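You operate a simulated robot arm through the tools that you are given. There is no shell and no other tool.

You are at the controls of a simulated robot arm. One attempt, no reset.

## Task
Open the brown tray and lift the plaster block onto the two battens.
Fine: the battens in the tray; latch open, angle bar laid in the tray, red and green wing nuts loose, side down; leave the other wing nuts alone.

It is judged by the outcome, as a careful person would: the job done as asked, and still so three seconds after it is handed in. It fails if anything else is knocked over, pushed out of place, dropped, spilled or broken.

## Robot
A 6-joint arm with a two-finger gripper, fixed in place. Base frame: the origin is on the floor under the middle of its stand, x ahead of it, y to its left, z up; the work surface is at about z = 833. Lengths are in mm, angles in degrees, forces in N, time in s.
It reaches about 1206 mm from its shoulder. Its first joint turns from -166.0 to 166.0 degrees. Payload 2.45 kg.
Tool frame: the origin (TCP) lies between the finger pads and is the grasp point; the fingertips stand 20 mm ahead of it; z points along the fingers, y is the line along which they close. The gripper opens to 140 mm; its body begins 168 mm behind the TCP.
Orientation is told as [roll, pitch, yaw] about the base's x, y, z axes, in that order, counted from this pose: with the fingers straight down and closing along the base's y, the tool's x points along the base's -x, its y along +y and its z along -z.

## Interface
- The arm moves only by the tool send_rows. Its argument "rows" is a list of rows, each an object (a shift or turn left out is 0, a gripper value left out holds the last) with "angular": the turn, a rotation vector about the tool's x, y, z in degrees, a list of three; "translation": the shift along the tool's x, y, z in mm, a list of three; "fingers": the gripper command, from -1 (shut) to 1 (fully open), values between in proportion. In form: [{"angular": [wx, wy, wz], "translation": [x, y, z], "fingers": fingers}, ...]. A call has 1 to 20 rows; each row shifts and turns the commanded pose from where the row before left it, along the tool's axes as they then stand. Rows are played at 5 a second. More than 50 mm and 8.6 degrees between two rows, or a gripper value outside its range, and nothing of the call is played. A pose out of reach is approached as far as the arm can. The call stops where the force on the tool passes 50 N (or 10 N more than at its start, if that is more) or the arm is blocked; 0.2 s more then pass. The fingers move at their own pace (about 45 mm/s each) and stop on an object; they squeeze with about 35 N. The grip force told is the motor's: it shows also when the fingers shut on nothing. Time passes only in rows, and 0.2 s behind the last, so rows that do not move let the fingers close. It gives the time, the measured TCP pose, the force on the tool (base axes), the opening and the grip force at its end, in the units of the frame above (readings bear some noise), with the torque about the TCP (base axes, N m) and any sound that the robot's microphone picked up.
- Cameras (640 x 400 px; columns grow to the right, rows downward): "scene" is fixed at [46.5, 650.1, 1582.6]; the picture's right is [-0.51, -0.86, 0.00], its down [-0.55, 0.33, -0.77] and it looks along [0.66, -0.39, -0.64] (base axes); focal length 328 px, centre (320, 200). "wrist" rides on the gripper at [78, 11, -209] in the tool frame; the picture's right is [-0.14, 0.99, 0.00], its down [-0.92, -0.13, -0.37] and it looks along [-0.37, -0.05, 0.93] (tool axes); focal length 280 px, centre (320, 200). There is no depth. A picture from a camera that has moved, and an enlarged one, comes with that camera's place and axes in the base frame and with its lens. The place of the scene camera against the robot may be out by one fixed shift of up to 12 mm in any direction.
- capture(camera): a new picture of that camera. No time passes.
- inspect(camera, box): a new picture of the part [left, top, right, bottom] of that camera's present view, enlarged. No time passes.
- close_job(): hands the job in; it is judged then, once.

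Nothing tells you positions but the pictures and the camera data. Unless the task says otherwise, let go and move clear before handing in.

The tools are called after "Request:" as a command line: name --argument value ..., lists and objects as JSON in quotes. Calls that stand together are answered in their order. send_rows: Moves the arm, as the interface text tells. Its arguments: {"type":"object","properties":{"rows":{"type":"array"}},"required":["rows"]} The other tools are called the same way: capture (camera) takes a picture; inspect (camera, box) takes an enlarged picture of a part of a camera's view; close_job () hands the job in.

At the start:

```text
time: 0.0
eef_pos: [444.9, 226.7, 1235.5]
tcp_rot: [0.1, 0.1, 0.0]
ft_force: [0.2, 0.3, 0.5]
moment: [-0.01, -0.03, -0.01]
finger_gap: 140.0
grip_force: 0.1
```

scene: 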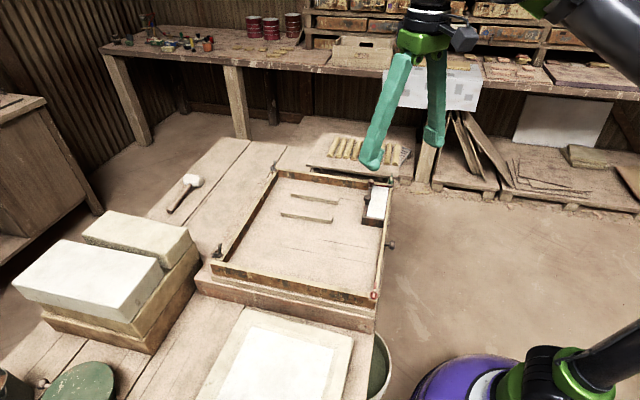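
wrist: 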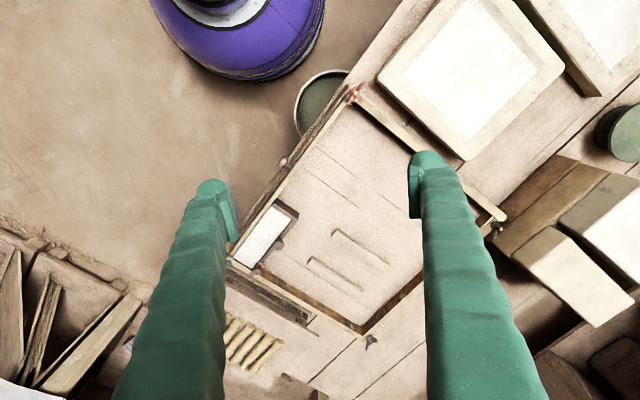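

I see a wooden tray on a table with a white plaster block in one corner, two thin battens in the tray's middle and wing nuts at the corners. I'll look closer before moving.

Request:
inspect --camera "scene" --box '[190, 150, 410, 340]'

Request:
inspect --camera "scene" --box '[330, 165, 410, 225]'

Request:
inspect --camera "scene" --box '[330, 220, 410, 310]'

Request:
inspect --camera "wrist" --box '[210, 60, 520, 360]'

Request:
inspect --camera "wrist" --box '[220, 180, 340, 290]'

Request:
inspect --camera "wrist" --box '[260, 70, 380, 180]'

```text
2.11 times, centred on (300, 245) of scene
camera zoom: at [46.5, 650.1, 1582.6], right [-0.51, -0.86, 0.0], down [-0.55, 0.33, -0.77], along [0.66, -0.39, -0.64], focal length 692 px, centre (362, 105)
```

zoom: 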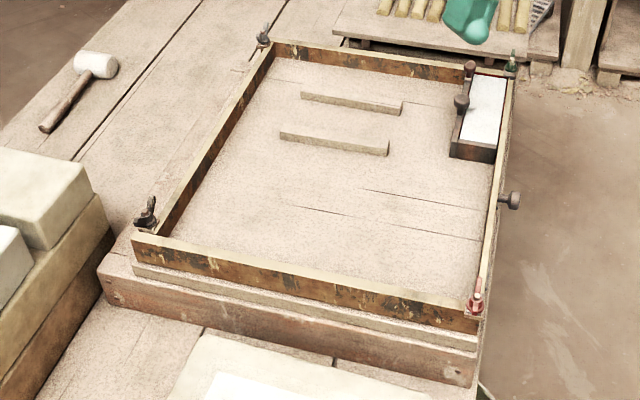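

```text
6.67 times, centred on (370, 195) of scene
camera zoom: at [46.5, 650.1, 1582.6], right [-0.51, -0.86, 0.0], down [-0.55, 0.33, -0.77], along [0.66, -0.39, -0.64], focal length 2190 px, centre (-13, 233)
```

zoom: 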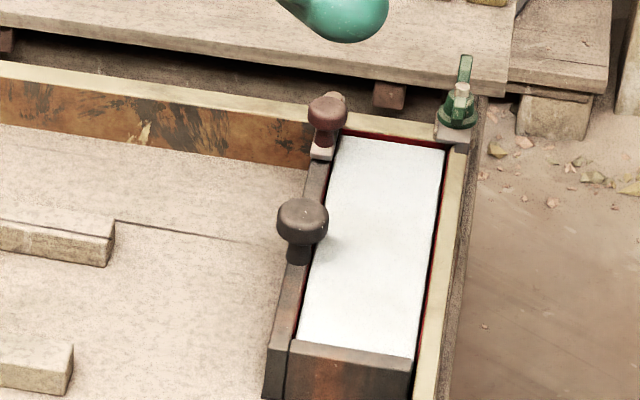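

```text
4.44 times, centred on (370, 265) of scene
camera zoom: at [46.5, 650.1, 1582.6], right [-0.51, -0.86, 0.0], down [-0.55, 0.33, -0.77], along [0.66, -0.39, -0.64], focal length 1460 px, centre (98, -89)
```

zoom: 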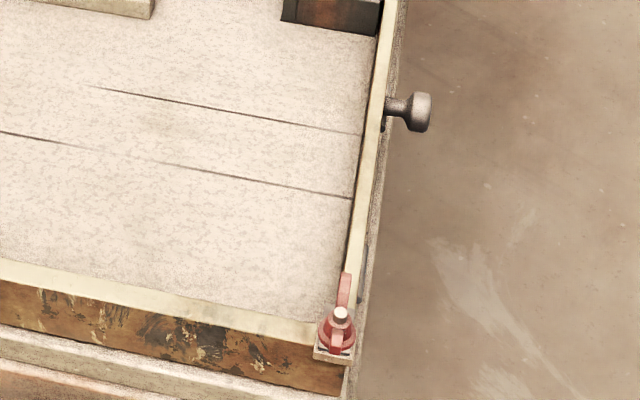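

```text
1.33 times, centred on (365, 210) of wrist
camera zoom: at [367.9, 237.1, 1443.8], right [0.14, 0.99, 0.0], down [0.92, -0.13, 0.37], along [0.37, -0.05, -0.93], focal length 374 px, centre (260, 187)
```

zoom: 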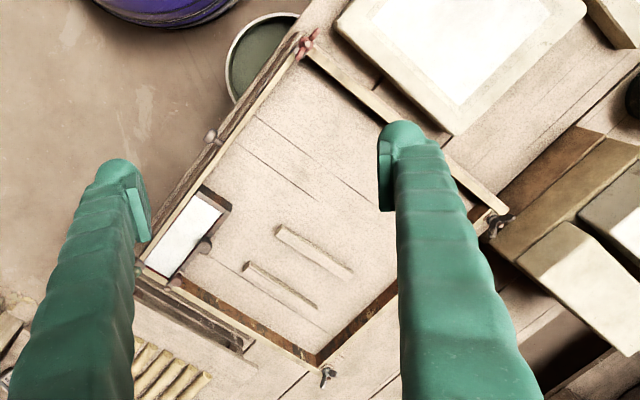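

```text
3.64 times, centred on (280, 235) of wrist
camera zoom: at [367.9, 237.1, 1443.8], right [0.14, 0.99, 0.0], down [0.92, -0.13, 0.37], along [0.37, -0.05, -0.93], focal length 1020 px, centre (466, 73)
```

zoom: 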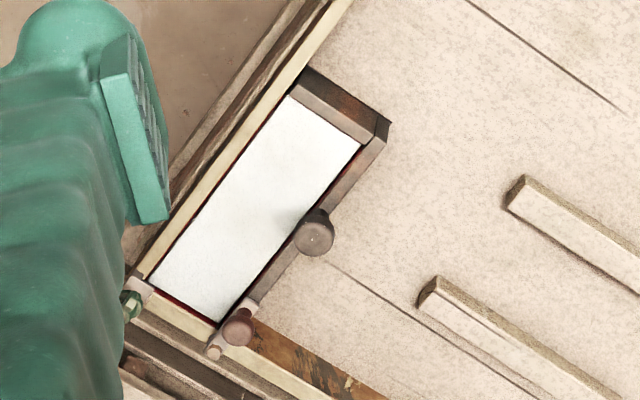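

```text
3.64 times, centred on (320, 125) of wrist
camera zoom: at [367.9, 237.1, 1443.8], right [0.14, 0.99, 0.0], down [0.92, -0.13, 0.37], along [0.37, -0.05, -0.93], focal length 1020 px, centre (320, 473)
```

zoom: 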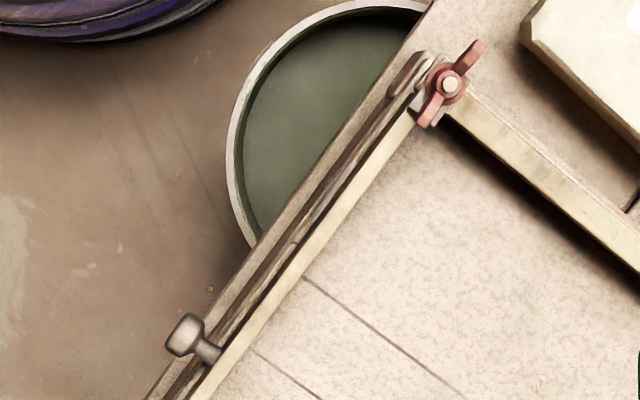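

The tray sits turned about 45° to the base. Its near side carries a knob and has the red nut at about (387,301) and the green one at about (709,-23). The plaster block is near (666,63), boxed in by an angle bar with a knob and a latch. I'll move above it, aligned with the tray, for close views.

Request:
send_rows --rows '[{"translation": [-24, -21, 8]}, {"translation": [-24, -21, 8]}, {"translation": [-24, -21, 8]}, {"translation": [-24, -21, 8]}, {"translation": [-24, -21, 8]}, {"translation": [-24, -21, 8]}, {"translation": [-24, -21, 8]}, {"translation": [-24, -21, 8]}, {"angular": [0, 0, 7.5]}, {"angular": [0, 0, 7.5]}, {"angular": [0, 0, 7.5]}, {"angular": [0, 0, 7.5]}, {"angular": [0, 0, 7.5]}, {"angular": [0, 0, 7.5]}]'

Request:
capture --camera "wrist"

Request:
capture --camera "scene"

```text
time: 3.0
eef_pos: [637.0, 57.5, 1170.2]
tcp_rot: [0.0, 0.0, -45.1]
ft_force: [0.4, 0.3, -0.4]
moment: [0.01, 0.02, 0.0]
finger_gap: 139.9
grip_force: 0.1
```

```text
taken
camera wrist: at [590.7, 121.4, 1379.7], right [0.8, 0.6, 0.0], down [0.56, -0.74, 0.37], along [0.22, -0.29, -0.93], focal length 280 px, centre (320, 200)
```

wrist: 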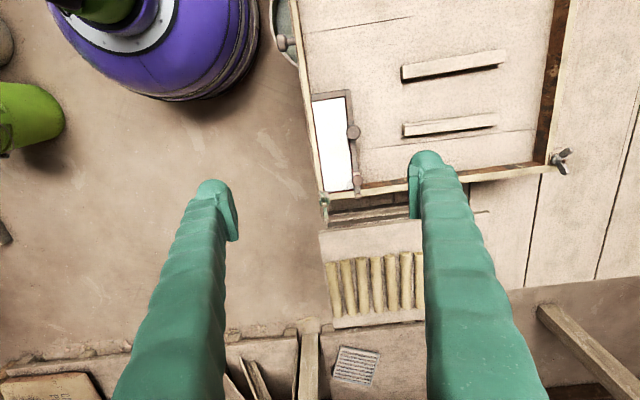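

```text
taken
```

scene: 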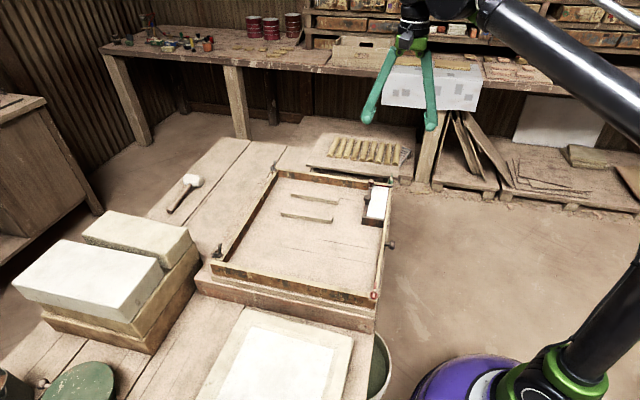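

The green nut triangulates to about (724,-36,876). I'll lower over the block and latch for a closer wrist view.

Request:
send_rows --rows '[{"translation": [10, 6, 28]}, {"translation": [10, 6, 28]}, {"translation": [10, 6, 28]}, {"translation": [10, 6, 28]}, {"translation": [2, 1, 28]}]'

Request:
capture --camera "wrist"

Request:
inspect --camera "wrist" --box '[230, 110, 430, 260]'

```text
time: 4.2
eef_pos: [625.7, 105.9, 1029.8]
tcp_rot: [0.0, 0.0, -45.0]
ft_force: [-0.5, -0.4, 0.4]
moment: [0.01, 0.01, 0.0]
finger_gap: 140.3
grip_force: 0.1
```

```text
taken
camera wrist: at [578.0, 169.3, 1238.9], right [0.8, 0.6, 0.0], down [0.56, -0.74, 0.37], along [0.22, -0.29, -0.93], focal length 280 px, centre (320, 200)
```

wrist: 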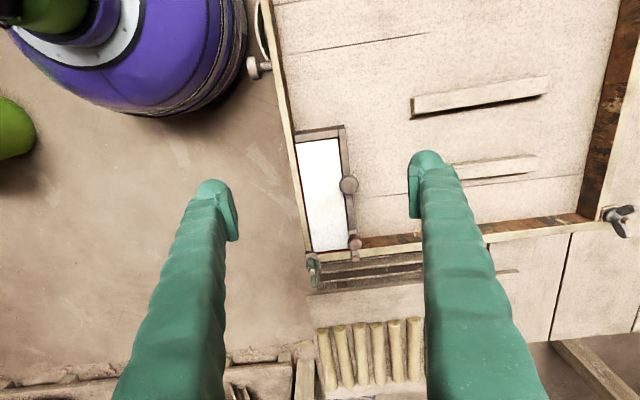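

```text
2.67 times, centred on (330, 185) of wrist
camera zoom: at [578.0, 169.3, 1238.9], right [0.8, 0.6, 0.0], down [0.56, -0.74, 0.37], along [0.22, -0.29, -0.93], focal length 748 px, centre (293, 240)
```

zoom: 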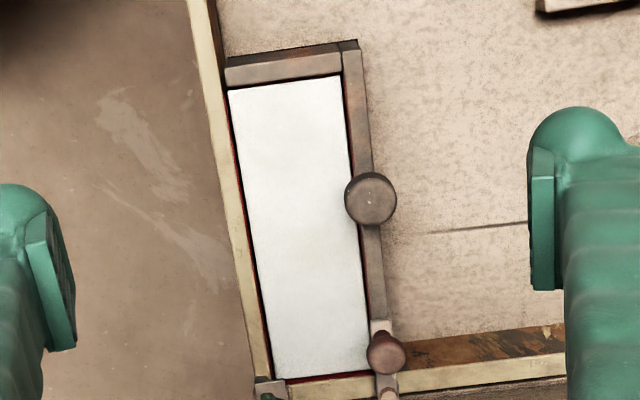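

The L-shaped angle bar wraps two sides of the block, with its own knob, and a latch with a reddish knob holds its far end. I'll zoom in on the details.

Request:
inspect --camera "wrist" --box '[295, 210, 385, 270]'

Request:
inspect --camera "wrist" --box '[280, 110, 370, 200]'

Request:
inspect --camera "scene" --box '[350, 170, 400, 205]'

Request:
inspect --camera "scene" --box '[350, 225, 410, 310]'

Request:
inspect --camera "scene" --box '[205, 235, 255, 270]'

Request:
inspect --camera "scene" --box '[255, 155, 305, 190]'

```text
6.67 times, centred on (340, 240) of wrist
camera zoom: at [578.0, 169.3, 1238.9], right [0.8, 0.6, 0.0], down [0.56, -0.74, 0.37], along [0.22, -0.29, -0.93], focal length 1869 px, centre (187, -67)
```

zoom: 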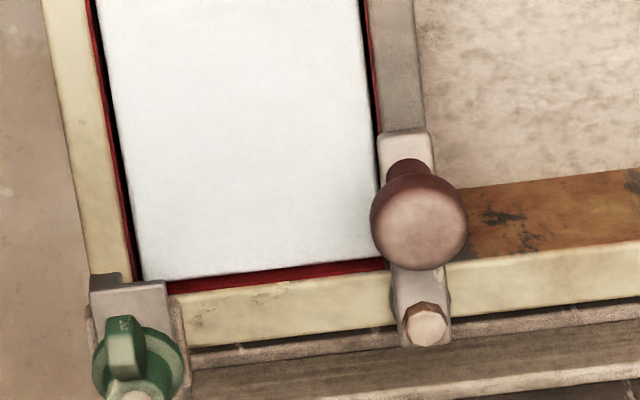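

```text
4.44 times, centred on (325, 155) of wrist
camera zoom: at [578.0, 169.3, 1238.9], right [0.8, 0.6, 0.0], down [0.56, -0.74, 0.37], along [0.22, -0.29, -0.93], focal length 1246 px, centre (298, 400)
```

zoom: 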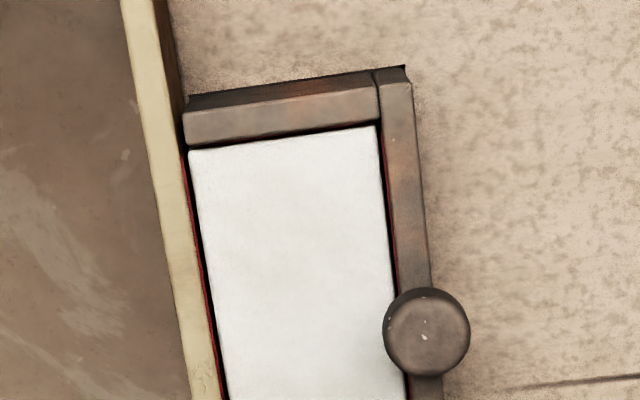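

```text
11.43 times, centred on (375, 188) of scene
camera zoom: at [46.5, 650.1, 1582.6], right [-0.51, -0.86, 0.0], down [-0.55, 0.33, -0.77], along [0.66, -0.39, -0.64], focal length 3754 px, centre (-309, 343)
```

zoom: 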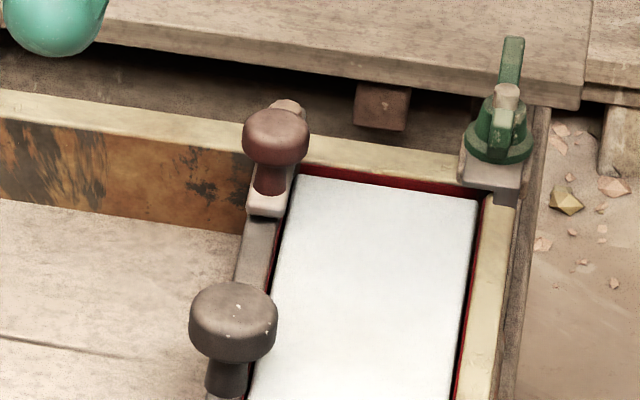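

```text
4.71 times, centred on (380, 268) of scene
camera zoom: at [46.5, 650.1, 1582.6], right [-0.51, -0.86, 0.0], down [-0.55, 0.33, -0.77], along [0.66, -0.39, -0.64], focal length 1546 px, centre (38, -118)
```

zoom: 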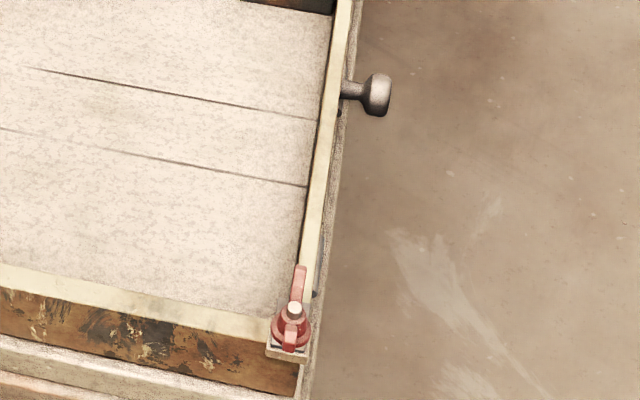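

```text
11.43 times, centred on (230, 252) of scene
camera zoom: at [46.5, 650.1, 1582.6], right [-0.51, -0.86, 0.0], down [-0.55, 0.33, -0.77], along [0.66, -0.39, -0.64], focal length 3754 px, centre (1349, -400)
```

zoom: 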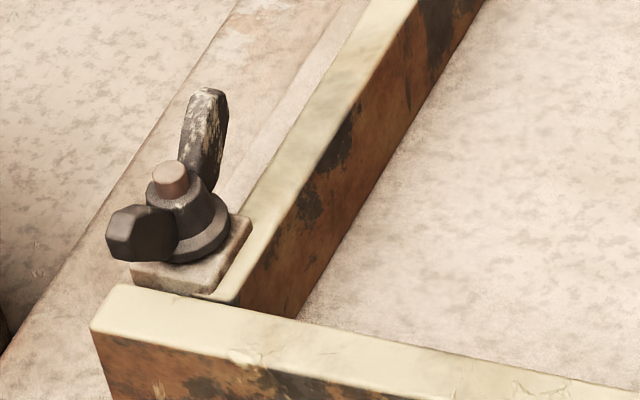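

```text
11.43 times, centred on (280, 172) of scene
camera zoom: at [46.5, 650.1, 1582.6], right [-0.51, -0.86, 0.0], down [-0.55, 0.33, -0.77], along [0.66, -0.39, -0.64], focal length 3754 px, centre (777, 514)
```

zoom: 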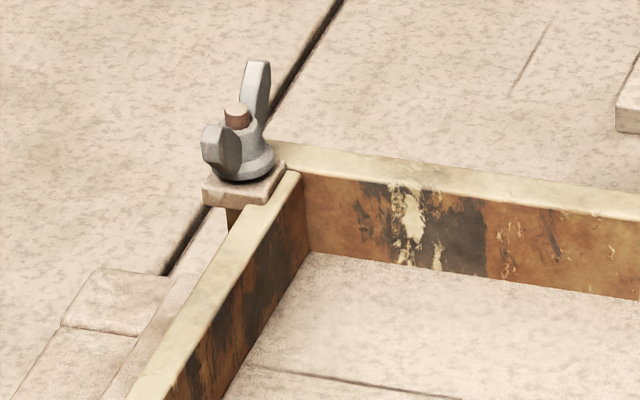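

I need accurate heights, so I'll shift along the tray side to get a second viewpoint for triangulation.

Request:
send_rows --rows '[{"translation": [-30, 0, 0]}, {"translation": [-30, 0, 0]}, {"translation": [-30, 0, 0]}, {"translation": [-30, 0, 0]}, {"translation": [0, 0, 0]}]'

Request:
capture --camera "wrist"

Request:
inspect --camera "wrist" --box '[270, 60, 370, 160]'

Request:
inspect --camera "wrist" --box '[270, 0, 370, 80]'

```text
time: 5.4
eef_pos: [711.0, 20.1, 1031.0]
tcp_rot: [0.0, 0.0, -45.0]
ft_force: [1.2, -0.7, 0.5]
moment: [0.03, 0.02, 0.04]
finger_gap: 140.2
grip_force: 0.0
```

```text
taken
camera wrist: at [663.1, 83.7, 1239.1], right [0.8, 0.6, 0.0], down [0.56, -0.74, 0.37], along [0.22, -0.29, -0.93], focal length 280 px, centre (320, 200)
```

wrist: 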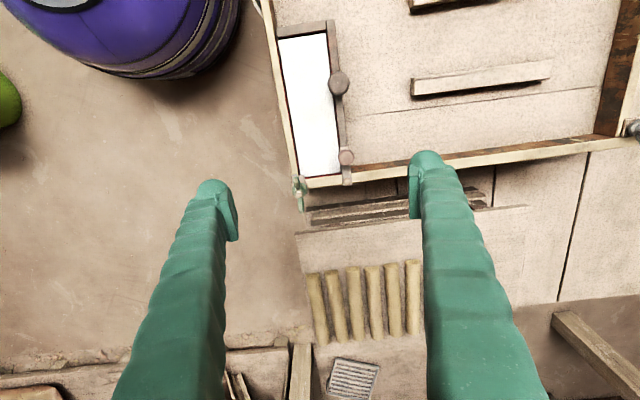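

```text
4.00 times, centred on (320, 110) of wrist
camera zoom: at [663.1, 83.7, 1239.1], right [0.8, 0.6, 0.0], down [0.56, -0.74, 0.37], along [0.22, -0.29, -0.93], focal length 1122 px, centre (320, 560)
```

zoom: 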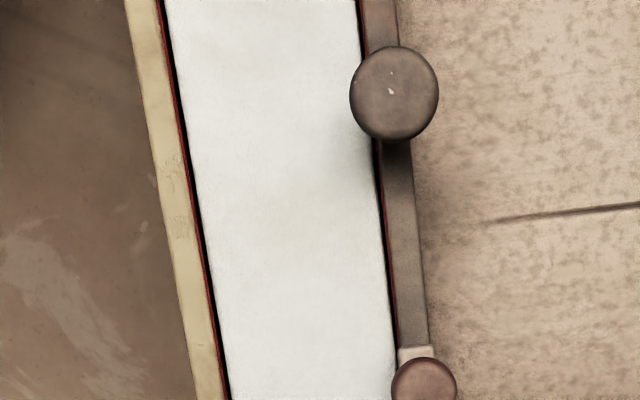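

```text
5.00 times, centred on (320, 40) of wrist
camera zoom: at [663.1, 83.7, 1239.1], right [0.8, 0.6, 0.0], down [0.56, -0.74, 0.37], along [0.22, -0.29, -0.93], focal length 1402 px, centre (320, 1000)
```

zoom: 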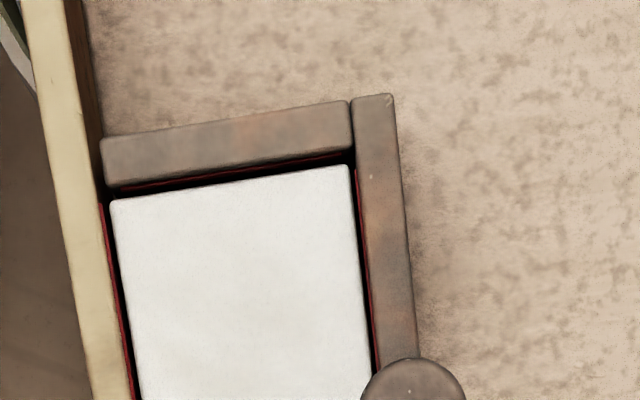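

Request:
inspect --camera "wrist" --box '[280, 135, 370, 215]'

Request:
inspect --camera "wrist" --box '[400, 50, 560, 160]'

```text
5.00 times, centred on (325, 175) of wrist
camera zoom: at [663.1, 83.7, 1239.1], right [0.8, 0.6, 0.0], down [0.56, -0.74, 0.37], along [0.22, -0.29, -0.93], focal length 1402 px, centre (295, 325)
```

zoom: 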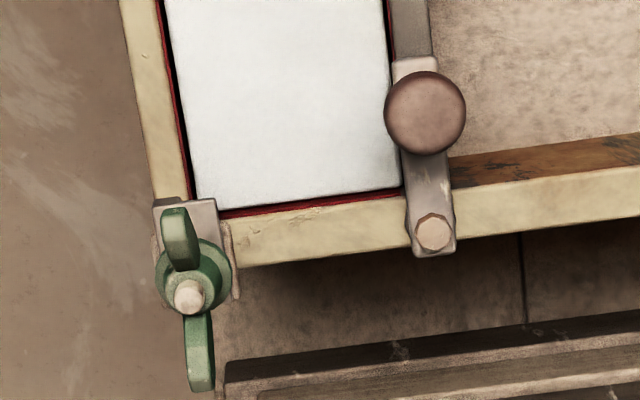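

```text
3.64 times, centred on (480, 105) of wrist
camera zoom: at [663.1, 83.7, 1239.1], right [0.8, 0.6, 0.0], down [0.56, -0.74, 0.37], along [0.22, -0.29, -0.93], focal length 1020 px, centre (-262, 546)
```

zoom: 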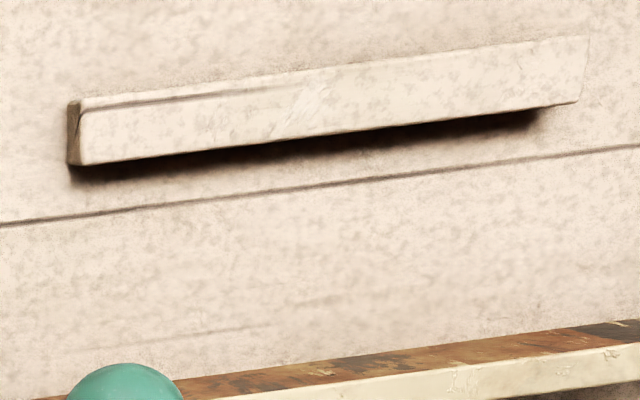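

The block top is about 167×55 mm at z≈870, with its centre at (s 436, n 514) in tray-aligned axes. The bar knob is at z≈899, the latch knob at z≈905 with its pivot about 36 mm away, and the green nut at z≈888. Now I'll look at the red nut and the side's knob.

Request:
send_rows --rows '[{"translation": [36, -2.5, 0]}, {"translation": [36, -2.5, 0]}, {"translation": [36, -2.5, 0]}, {"translation": [36, -2.5, 0]}, {"translation": [36, -2.5, 0]}, {"translation": [36, -2.5, 0]}, {"translation": [36, -2.5, 0]}, {"translation": [36, -2.5, 0]}, {"translation": [36, -2.5, 0]}, {"translation": [36, -2.5, 0]}, {"translation": [36, -2.5, 0]}, {"translation": [36, -2.5, 0]}, {"translation": [0, 0, 0]}]'

Request:
capture --camera "wrist"

Request:
inspect --camera "wrist" --box '[270, 140, 380, 220]'

Request:
inspect --camera "wrist" --box '[230, 220, 400, 400]'

```text
time: 8.2
eef_pos: [383.3, 304.5, 1032.1]
tcp_rot: [0.0, 0.1, -45.1]
ft_force: [0.1, 0.7, 0.4]
moment: [-0.01, 0.04, -0.05]
finger_gap: 139.7
grip_force: 0.0
```

```text
taken
camera wrist: at [335.9, 368.4, 1240.1], right [0.8, 0.6, 0.0], down [0.56, -0.74, 0.37], along [0.22, -0.29, -0.93], focal length 280 px, centre (320, 200)
```

wrist: 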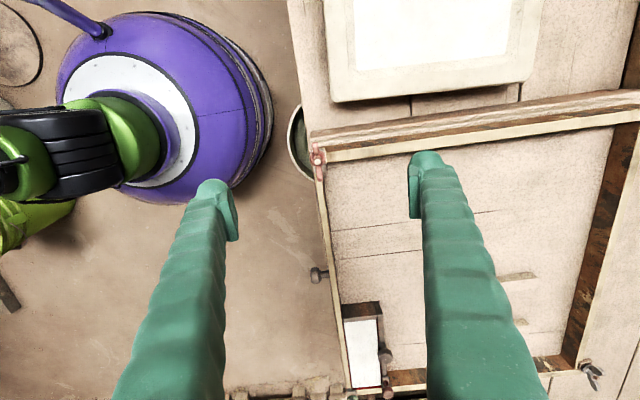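

```text
5.00 times, centred on (325, 180) of wrist
camera zoom: at [335.9, 368.4, 1240.1], right [0.8, 0.6, 0.0], down [0.56, -0.74, 0.37], along [0.22, -0.29, -0.93], focal length 1402 px, centre (295, 300)
```

zoom: 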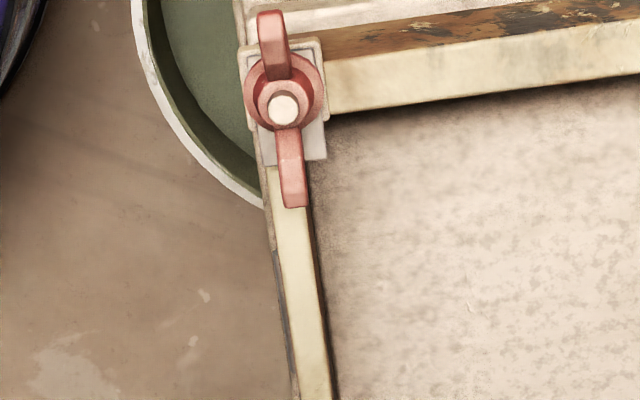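

```text
2.22 times, centred on (315, 310) of wrist
camera zoom: at [335.9, 368.4, 1240.1], right [0.8, 0.6, 0.0], down [0.56, -0.74, 0.37], along [0.22, -0.29, -0.93], focal length 623 px, centre (331, -44)
```

zoom: 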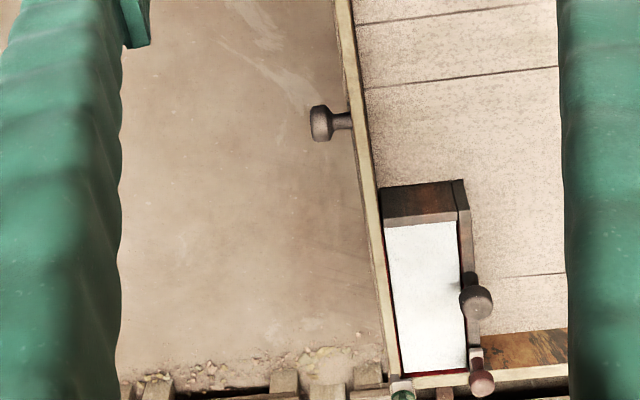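

The red stud is at about (s 64, n 483) and its wings lie along the side. The side's outer knob is near (s 254, n 454, z 866). I'll start with the latch: half-close the gripper and travel above the latch knob at about (735, 40).

Request:
send_rows --rows '[{"translation": [-33.5, 4.76, 0], "fingers": -0.286}, {"translation": [-33.5, 4.76, 0]}, {"translation": [-33.5, 4.76, 0]}, {"translation": [-33.5, 4.76, 0]}, {"translation": [-33.5, 4.76, 0]}, {"translation": [-33.5, 4.76, 0]}, {"translation": [-33.5, 4.76, 0]}, {"translation": [-33.5, 4.76, 0]}, {"translation": [-33.5, 4.76, 0]}, {"translation": [-33.5, 4.76, 0]}, {"translation": [-33.5, 4.76, 0]}, {"translation": [-33.5, 4.76, 0]}, {"translation": [-33.5, 4.76, 0]}, {"translation": [0, 0, 30]}, {"translation": [0, 0, 30]}, {"translation": [0, 0, 25]}, {"translation": [0, 0, 0]}]'

Request:
capture --camera "wrist"

Request:
inspect --camera "wrist" --box '[240, 120, 400, 260]'

Request:
inspect --camera "scene" --box '[330, 130, 430, 210]'

```text
time: 11.8
eef_pos: [736.8, 41.8, 946.0]
tcp_rot: [0.1, 0.0, -45.1]
ft_force: [0.2, 0.2, 1.8]
moment: [-0.01, 0.02, 0.0]
finger_gap: 49.8
grip_force: 0.2
```

```text
taken
camera wrist: at [689.7, 104.3, 1154.4], right [0.8, 0.6, 0.0], down [0.56, -0.74, 0.37], along [0.22, -0.29, -0.93], focal length 280 px, centre (320, 200)
```

wrist: 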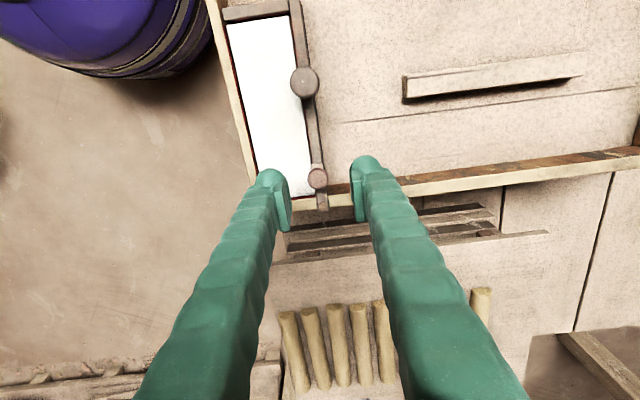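

```text
2.86 times, centred on (320, 190) of wrist
camera zoom: at [689.7, 104.3, 1154.4], right [0.8, 0.6, 0.0], down [0.56, -0.74, 0.37], along [0.22, -0.29, -0.93], focal length 801 px, centre (320, 229)
```

zoom: 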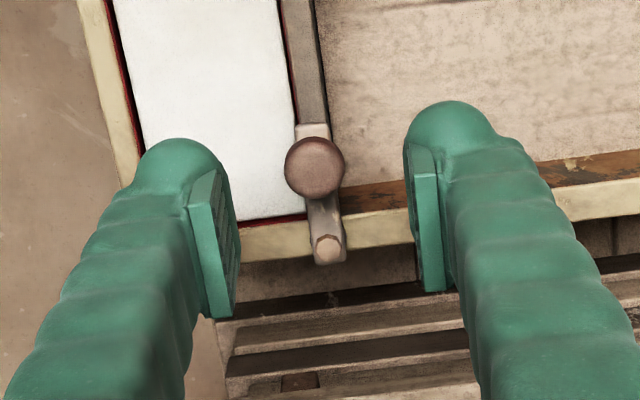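

```text
5.00 times, centred on (380, 170) of scene
camera zoom: at [46.5, 650.1, 1582.6], right [-0.51, -0.86, 0.0], down [-0.55, 0.33, -0.77], along [0.66, -0.39, -0.64], focal length 1642 px, centre (20, 350)
```

zoom: 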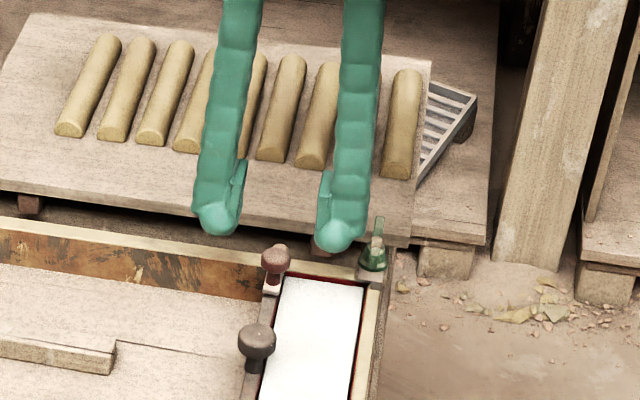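

The latch knob is centred between the fingers. I'll shift 2 mm, lower to z≈900 and close on the knob.

Request:
send_rows --rows '[{"translation": [0, -1, 16]}, {"translation": [0, -1, 16]}, {"translation": [0, 0, 14]}, {"translation": [0, 0, 0]}, {"fingers": -1}, {"fingers": -1}, {"fingers": -1}, {"fingers": -1}]'

Request:
capture --camera "wrist"

Request:
inspect --camera "scene" --box '[330, 150, 420, 210]'

```text
time: 13.6
eef_pos: [734.9, 39.3, 900.8]
tcp_rot: [0.0, -0.1, -45.0]
ft_force: [6.7, 5.0, 0.9]
moment: [0.01, -0.01, 0.01]
finger_gap: 14.9
grip_force: 41.2
```

```text
taken
camera wrist: at [687.8, 103.3, 1108.4], right [0.8, 0.6, 0.0], down [0.56, -0.74, 0.37], along [0.22, -0.29, -0.93], focal length 280 px, centre (320, 200)
```

wrist: 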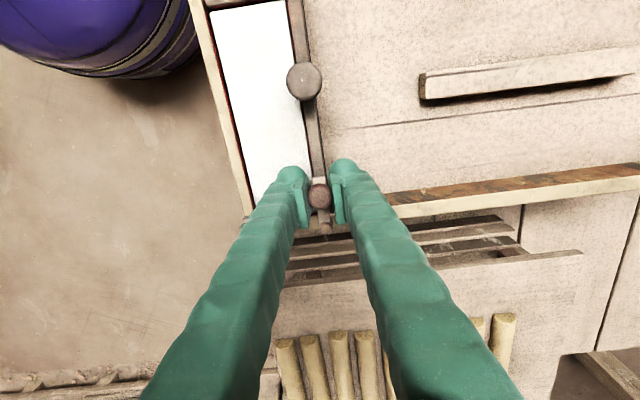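

```text
6.67 times, centred on (375, 180) of scene
camera zoom: at [46.5, 650.1, 1582.6], right [-0.51, -0.86, 0.0], down [-0.55, 0.33, -0.77], along [0.66, -0.39, -0.64], focal length 2190 px, centre (-47, 333)
```

zoom: 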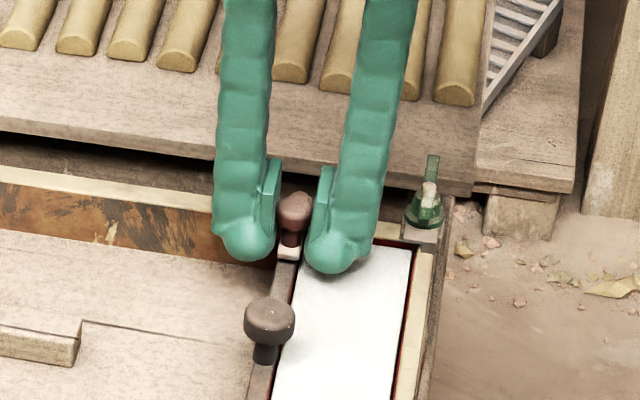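

The latch knob is gripped. I'll swing it clockwise around its pivot, away from the block, in small arc steps and watch the force.

Request:
send_rows --rows '[{"translation": [-0.2, 3.8, 0], "angular": [0, 0, 6]}, {"translation": [-0.2, 3.8, 0], "angular": [0, 0, 6]}, {"translation": [-0.2, 3.8, 0], "angular": [0, 0, 6]}, {"translation": [-0.2, 3.8, 0], "angular": [0, 0, 6]}]'

Request:
capture --camera "wrist"

Request:
inspect --camera "scene" --box '[330, 150, 420, 210]'

```text
time: 14.6
eef_pos: [748.0, 49.1, 898.9]
tcp_rot: [-0.1, 0.0, -69.1]
ft_force: [-4.1, 2.7, -13.8]
moment: [0.07, 0.05, -0.12]
finger_gap: 14.7
grip_force: 41.1
```

```text
taken
camera wrist: at [729.9, 125.4, 1108.4], right [0.97, 0.23, 0.0], down [0.21, -0.91, 0.37], along [0.08, -0.36, -0.93], focal length 280 px, centre (320, 200)
```

wrist: 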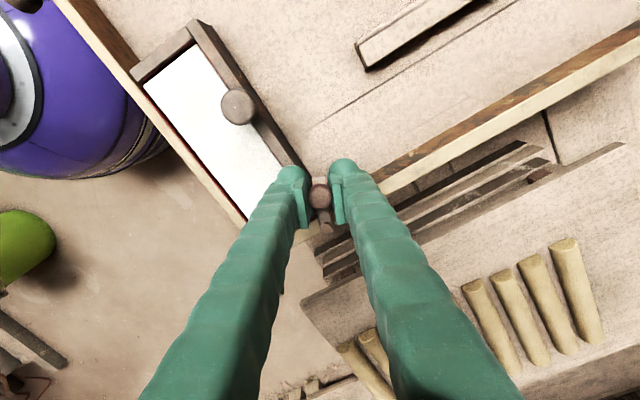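

```text
6.67 times, centred on (375, 180) of scene
camera zoom: at [46.5, 650.1, 1582.6], right [-0.51, -0.86, 0.0], down [-0.55, 0.33, -0.77], along [0.66, -0.39, -0.64], focal length 2190 px, centre (-47, 333)
```

zoom: 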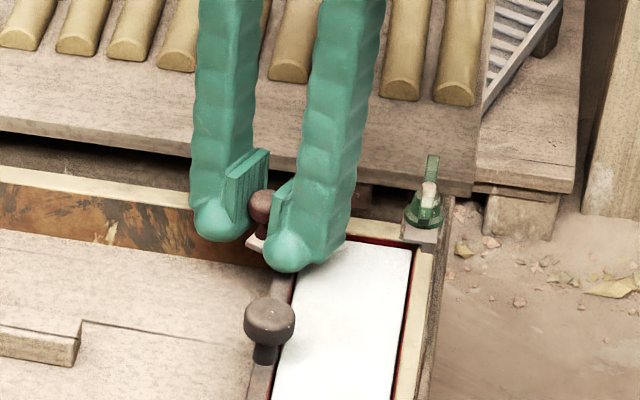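

The latch is swinging freely. There is a slight downward pull, so I'll follow it down about 1.5 mm as I continue the arc.

Request:
send_rows --rows '[{"translation": [-0.2, 3.8, 0.8], "angular": [0, 0, 6]}, {"translation": [-0.2, 3.8, 0.6], "angular": [0, 0, 6]}, {"translation": [-0.2, 3.8, 0], "angular": [0, 0, 6]}]'

Request:
inspect --camera "wrist" --box '[240, 120, 400, 260]'

```text
time: 15.4
eef_pos: [757.9, 50.3, 899.9]
tcp_rot: [0.0, 0.0, -87.0]
ft_force: [2.8, 6.2, 22.5]
moment: [0.01, 0.0, 0.11]
finger_gap: 14.9
grip_force: 41.1
```

```text
2.86 times, centred on (320, 190) of wrist
camera zoom: at [765.0, 129.6, 1108.4], right [1.0, -0.09, 0.0], down [-0.08, -0.93, 0.37], along [-0.03, -0.37, -0.93], focal length 801 px, centre (320, 229)
```

zoom: 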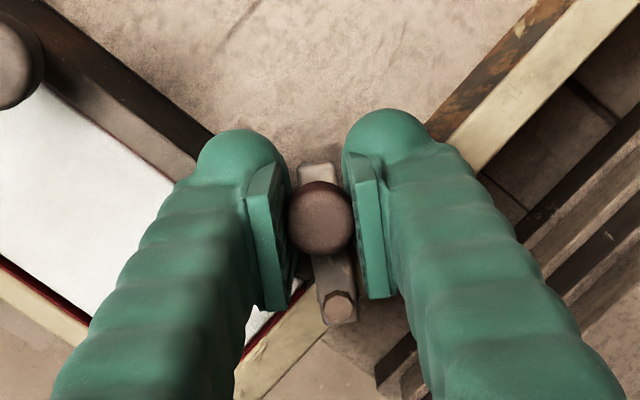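

Request:
send_rows --rows '[{"translation": [-0.2, 3.8, -0.85], "angular": [0, 0, 6]}, {"translation": [-0.2, 3.8, 0], "angular": [0, 0, 6]}]'

```text
time: 16.0
eef_pos: [766.4, 50.3, 899.7]
tcp_rot: [0.0, 0.0, -99.1]
ft_force: [-3.3, 9.0, 8.5]
moment: [0.02, 0.0, -0.14]
finger_gap: 15.1
grip_force: 40.9
```

Request:
send_rows --rows '[{"translation": [-0.2, 3.8, -0.3], "angular": [0, 0, 6]}, {"translation": [-0.2, 3.8, 0], "angular": [0, 0, 6]}, {"translation": [-0.2, 3.8, 0], "angular": [0, 0, 6]}]'

Request:
inspect --camera "wrist" --box '[240, 120, 400, 260]'

Request:
inspect --camera "scene" --box '[330, 150, 420, 210]'

```text
time: 16.8
eef_pos: [777.0, 46.6, 900.5]
tcp_rot: [0.0, 0.0, -117.1]
ft_force: [-4.4, 12.5, -8.7]
moment: [0.07, -0.06, -0.29]
finger_gap: 15.0
grip_force: 41.6
```

```text
2.86 times, centred on (320, 190) of wrist
camera zoom: at [822.4, 111.9, 1108.3], right [0.82, -0.57, 0.0], down [-0.53, -0.76, 0.37], along [-0.21, -0.3, -0.93], focal length 801 px, centre (320, 229)
```

zoom: 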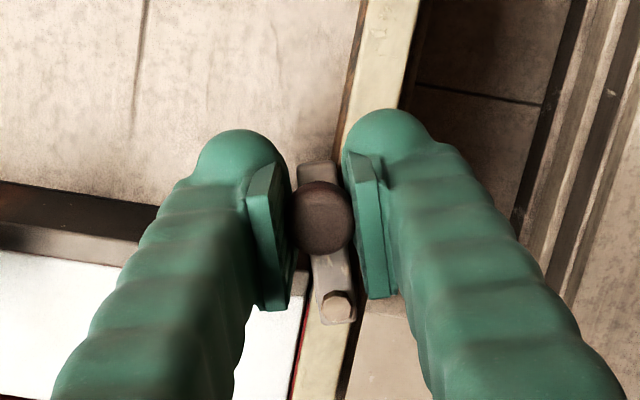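

```text
6.67 times, centred on (375, 180) of scene
camera zoom: at [46.5, 650.1, 1582.6], right [-0.51, -0.86, 0.0], down [-0.55, 0.33, -0.77], along [0.66, -0.39, -0.64], focal length 2190 px, centre (-47, 333)
```

zoom: 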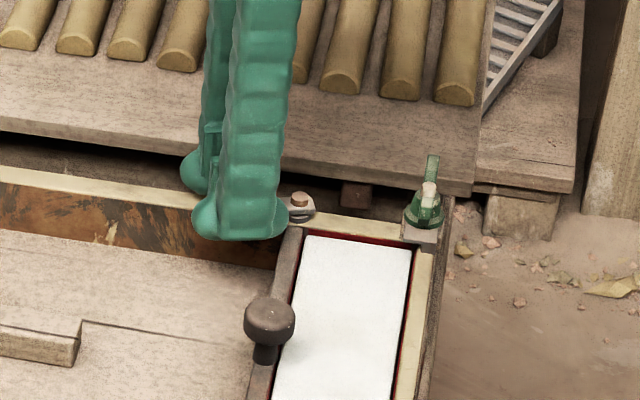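

Request:
send_rows --rows '[{"translation": [-0.2, 3.8, 0.2], "angular": [0, 0, 6]}, {"translation": [-0.2, 3.8, 0], "angular": [0, 0, 6]}, {"translation": [-0.2, 3.8, 0], "angular": [0, 0, 6]}]'

Request:
inspect --camera "wrist" --box '[240, 120, 400, 260]'

```text
time: 17.6
eef_pos: [786.0, 40.0, 899.1]
tcp_rot: [0.1, 0.0, -135.1]
ft_force: [-2.3, 9.9, -0.5]
moment: [-0.06, 0.05, 0.25]
finger_gap: 15.0
grip_force: 40.4
```

```text
2.86 times, centred on (320, 190) of wrist
camera zoom: at [849.5, 87.9, 1108.3], right [0.6, -0.8, 0.0], down [-0.74, -0.56, 0.37], along [-0.29, -0.22, -0.93], focal length 801 px, centre (320, 229)
```

zoom: 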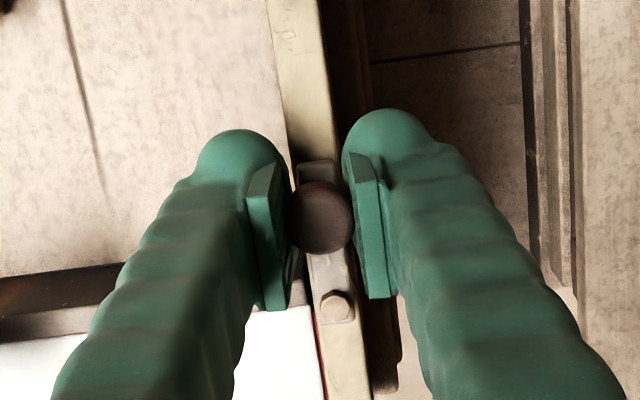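

Request:
send_rows --rows '[{"translation": [-0.2, 3.8, 0], "angular": [0, 0, 6]}, {"translation": [-0.2, 3.8, 0], "angular": [0, 0, 6]}]'

```text
time: 18.2
eef_pos: [784.3, 39.4, 899.0]
tcp_rot: [-0.3, -0.2, -145.1]
ft_force: [-24.5, 24.4, 1.3]
moment: [0.21, -0.11, -0.07]
finger_gap: 15.0
grip_force: 41.5
stopped in row 2: the force on the tool passed its limit at 59 N (the readings are from after the stop); the commanded pose is now the measured one
```

The latch has hit its open stop at about 90°, lying along the end wall. I'll back off slightly, release and rise straight up.

Request:
send_rows --rows '[{"translation": [-0.2, -1.3, 0]}, {"translation": [0, 0, 0]}, {"fingers": -0.35}, {"fingers": -0.35}, {"fingers": -0.35}, {"translation": [0, 0, -20]}, {"translation": [0, 0, -30]}, {"translation": [0, 0, -30]}, {"translation": [0, 0, -30]}, {"translation": [0, 0, 0]}]'

Request:
capture --camera "wrist"

Request:
inspect --camera "scene" --box '[330, 150, 420, 210]'

```text
time: 20.4
eef_pos: [786.4, 38.4, 1008.7]
tcp_rot: [-0.2, -0.3, -145.2]
ft_force: [-0.4, -0.3, 0.6]
moment: [0.03, 0.02, -0.01]
finger_gap: 45.2
grip_force: 0.2
```

```text
taken
camera wrist: at [858.6, 73.1, 1217.5], right [0.45, -0.89, 0.0], down [-0.83, -0.42, 0.37], along [-0.33, -0.17, -0.93], focal length 280 px, centre (320, 200)
```

wrist: 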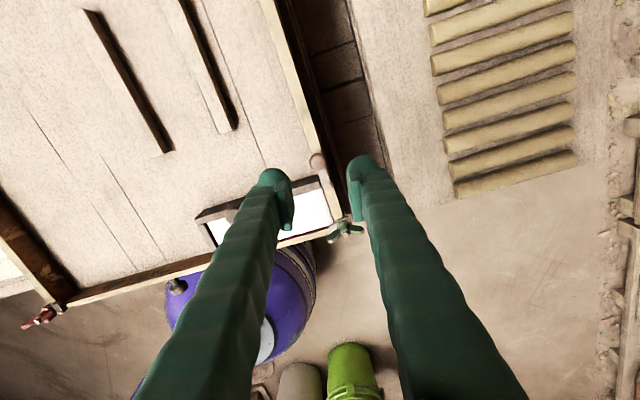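

```text
6.67 times, centred on (375, 180) of scene
camera zoom: at [46.5, 650.1, 1582.6], right [-0.51, -0.86, 0.0], down [-0.55, 0.33, -0.77], along [0.66, -0.39, -0.64], focal length 2190 px, centre (-47, 333)
```

zoom: 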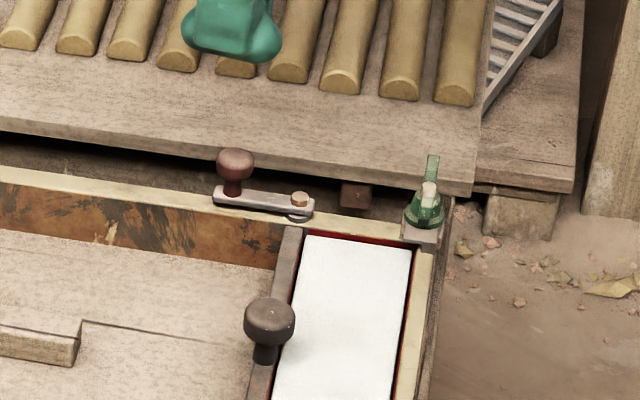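

The latch now lies along the end wall, clear of the bar. Next I'll rotate back into line with the tray and position above the angle bar's knob.

Request:
send_rows --rows '[{"angular": [0, 0, -8.3]}, {"angular": [0, 0, -8.3]}, {"angular": [0, 0, -8.3]}, {"angular": [0, 0, -8.3]}, {"angular": [0, 0, -8.3]}, {"angular": [0, 0, -8.3]}, {"angular": [0, 0, -8.3]}, {"angular": [0, 0, -8.3]}, {"angular": [0, 0, -8.3]}, {"angular": [0, 0, -8.3]}, {"angular": [0, 0, -8.3]}, {"angular": [0, 0, -8.3]}, {"translation": [30.2, -8.5, 15]}, {"translation": [30.2, -8.5, 15]}, {"translation": [30.2, -8.5, 15]}, {"translation": [30.2, -8.5, 15]}, {"translation": [0, 0, 0]}]'

Request:
inspect --camera "wrist" --box '[240, 120, 400, 260]'

Request:
capture --camera "wrist"

```text
time: 24.0
eef_pos: [677.5, 99.5, 951.0]
tcp_rot: [0.0, 0.3, -45.5]
ft_force: [-0.4, 0.2, 0.2]
moment: [0.0, 0.0, 0.02]
finger_gap: 45.6
grip_force: 0.1
```

```text
2.86 times, centred on (320, 190) of wrist
camera zoom: at [632.0, 163.1, 1159.3], right [0.8, 0.6, 0.0], down [0.56, -0.75, 0.36], along [0.22, -0.29, -0.93], focal length 801 px, centre (320, 229)
```

zoom: 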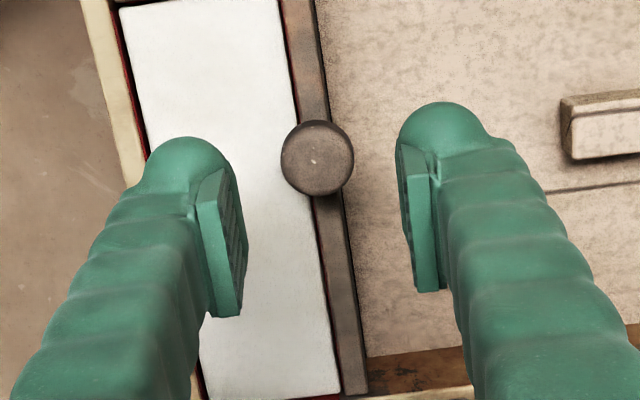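

```text
taken
camera wrist: at [632.0, 163.1, 1159.3], right [0.8, 0.6, 0.0], down [0.56, -0.75, 0.36], along [0.22, -0.29, -0.93], focal length 280 px, centre (320, 200)
```

wrist: 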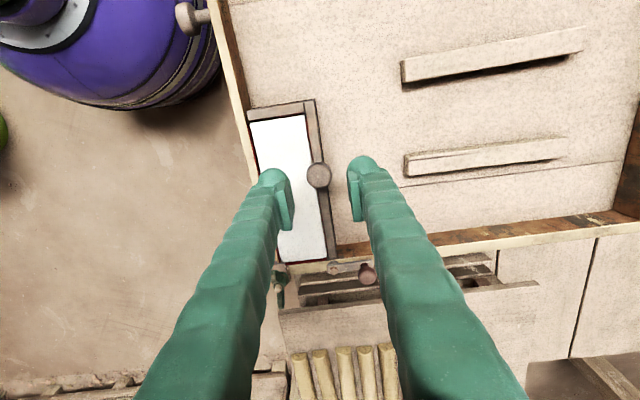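

The bar knob is centred under the TCP. I'll lower to z≈896 so the tips stay above the block's 870 top, then close.

Request:
send_rows --rows '[{"angular": [0, -0.3, 0]}, {"translation": [0, 0, 20]}, {"translation": [0, 0, 20]}, {"translation": [0, 0, 15]}, {"translation": [0, 0, 0]}, {"fingers": -1}, {"fingers": -1}, {"fingers": -1}, {"fingers": -1}]'

Request:
inspect --camera "wrist" --box '[240, 120, 400, 260]'

Request:
inspect --camera "scene" --box '[330, 150, 420, 210]'

```text
time: 26.0
eef_pos: [677.1, 99.2, 895.6]
tcp_rot: [-0.1, 0.1, -45.6]
ft_force: [-0.2, -1.4, 0.3]
moment: [0.02, -0.01, -0.01]
finger_gap: 20.5
grip_force: 35.4
```

```text
2.86 times, centred on (320, 190) of wrist
camera zoom: at [631.2, 163.9, 1103.5], right [0.8, 0.6, 0.0], down [0.55, -0.75, 0.37], along [0.22, -0.3, -0.93], focal length 801 px, centre (320, 229)
```

zoom: 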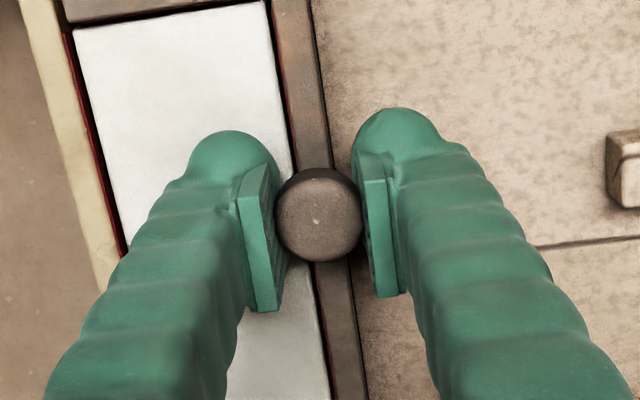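

```text
6.67 times, centred on (375, 180) of scene
camera zoom: at [46.5, 650.1, 1582.6], right [-0.51, -0.86, 0.0], down [-0.55, 0.33, -0.77], along [0.66, -0.39, -0.64], focal length 2190 px, centre (-47, 333)
```

zoom: 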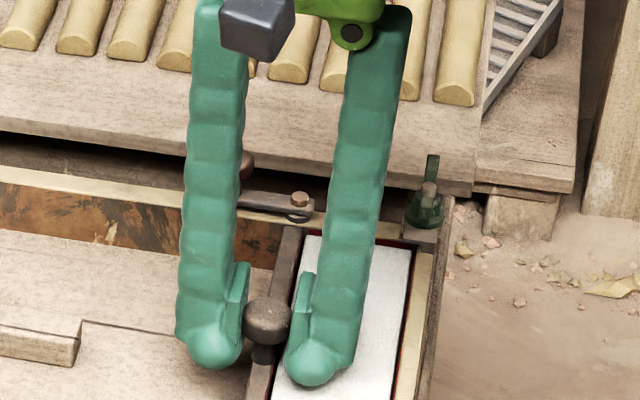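

The grip is solid. I'll lift the bar straight up slowly and check the load.

Request:
send_rows --rows '[{"translation": [0, 0, -4]}, {"translation": [0, 0, -6]}, {"translation": [0, 0, -10]}, {"translation": [0, 0, 0]}]'

Request:
capture --camera "wrist"

Request:
inspect --camera "scene" --box '[330, 150, 420, 210]'

```text
time: 27.0
eef_pos: [678.0, 100.9, 914.8]
tcp_rot: [-0.1, -0.1, -45.5]
ft_force: [-0.7, 0.4, 2.3]
moment: [-0.49, -0.54, -0.05]
finger_gap: 20.3
grip_force: 35.3
```

```text
taken
camera wrist: at [631.1, 164.2, 1123.7], right [0.8, 0.6, 0.0], down [0.55, -0.75, 0.37], along [0.22, -0.3, -0.93], focal length 280 px, centre (320, 200)
```

wrist: 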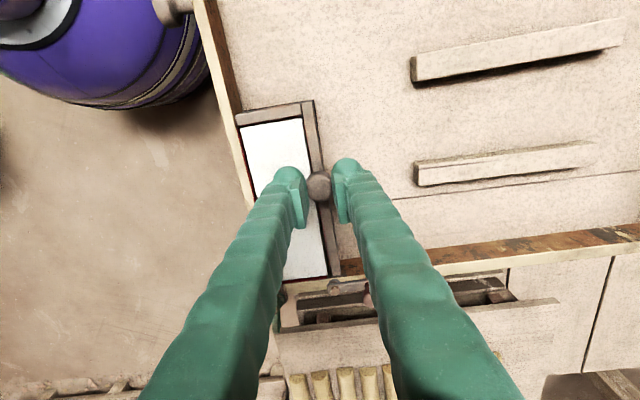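

```text
6.67 times, centred on (375, 180) of scene
camera zoom: at [46.5, 650.1, 1582.6], right [-0.51, -0.86, 0.0], down [-0.55, 0.33, -0.77], along [0.66, -0.39, -0.64], focal length 2190 px, centre (-47, 333)
```

zoom: 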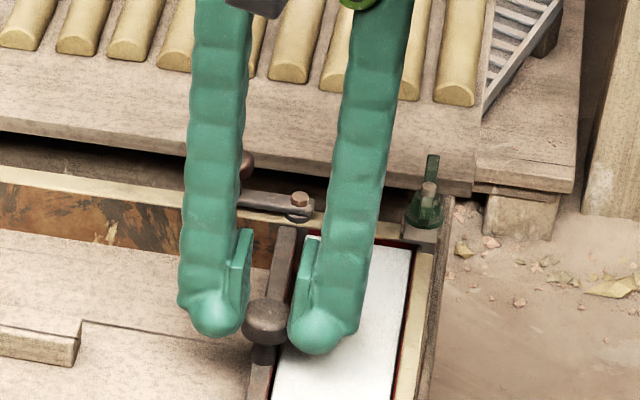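

The fingers rose but the knob may not have followed; it looks nearer to the fingertips. I'll check closely.

Request:
inspect --camera "scene" --box '[345, 170, 395, 210]'

Request:
inspect --camera "wrist" --box '[220, 80, 380, 220]'

Request:
inspect --camera "wrist" --box '[280, 170, 380, 300]'

```text
10.00 times, centred on (370, 190) of scene
camera zoom: at [46.5, 650.1, 1582.6], right [-0.51, -0.86, 0.0], down [-0.55, 0.33, -0.77], along [0.66, -0.39, -0.64], focal length 3285 px, centre (-180, 300)
```

zoom: 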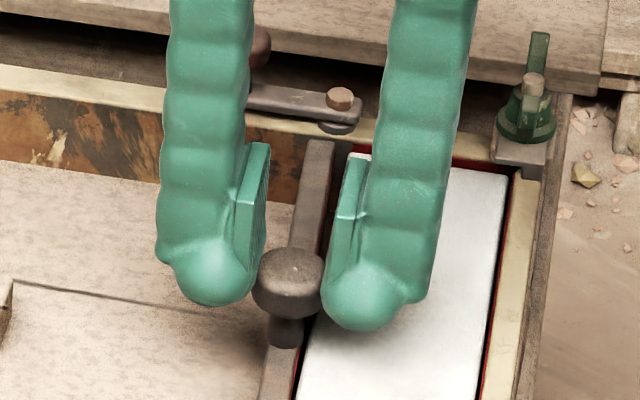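

```text
2.86 times, centred on (300, 150) of wrist
camera zoom: at [631.1, 164.2, 1123.7], right [0.8, 0.6, 0.0], down [0.55, -0.75, 0.37], along [0.22, -0.3, -0.93], focal length 801 px, centre (377, 343)
```

zoom: 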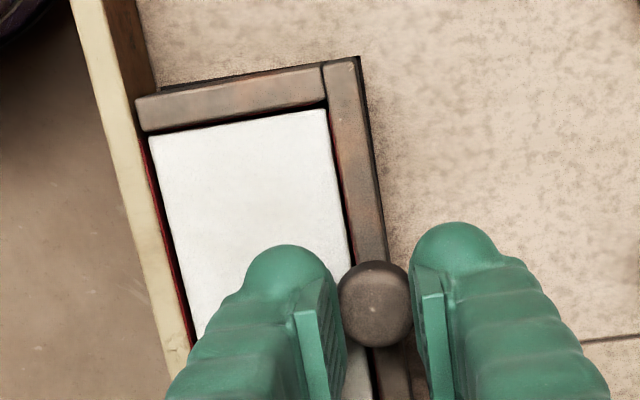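

```text
3.08 times, centred on (330, 235) of wrist
camera zoom: at [631.1, 164.2, 1123.7], right [0.8, 0.6, 0.0], down [0.55, -0.75, 0.37], along [0.22, -0.3, -0.93], focal length 863 px, centre (289, 92)
```

zoom: 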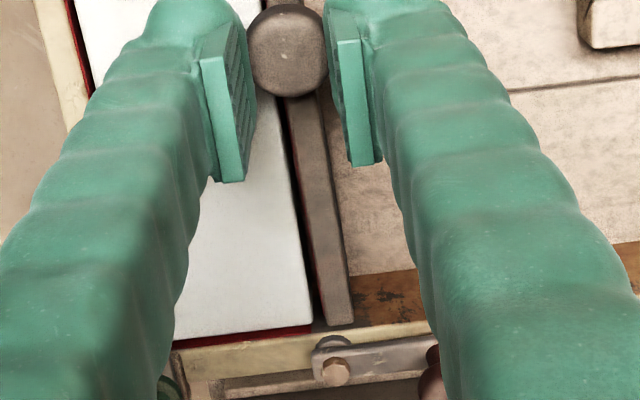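

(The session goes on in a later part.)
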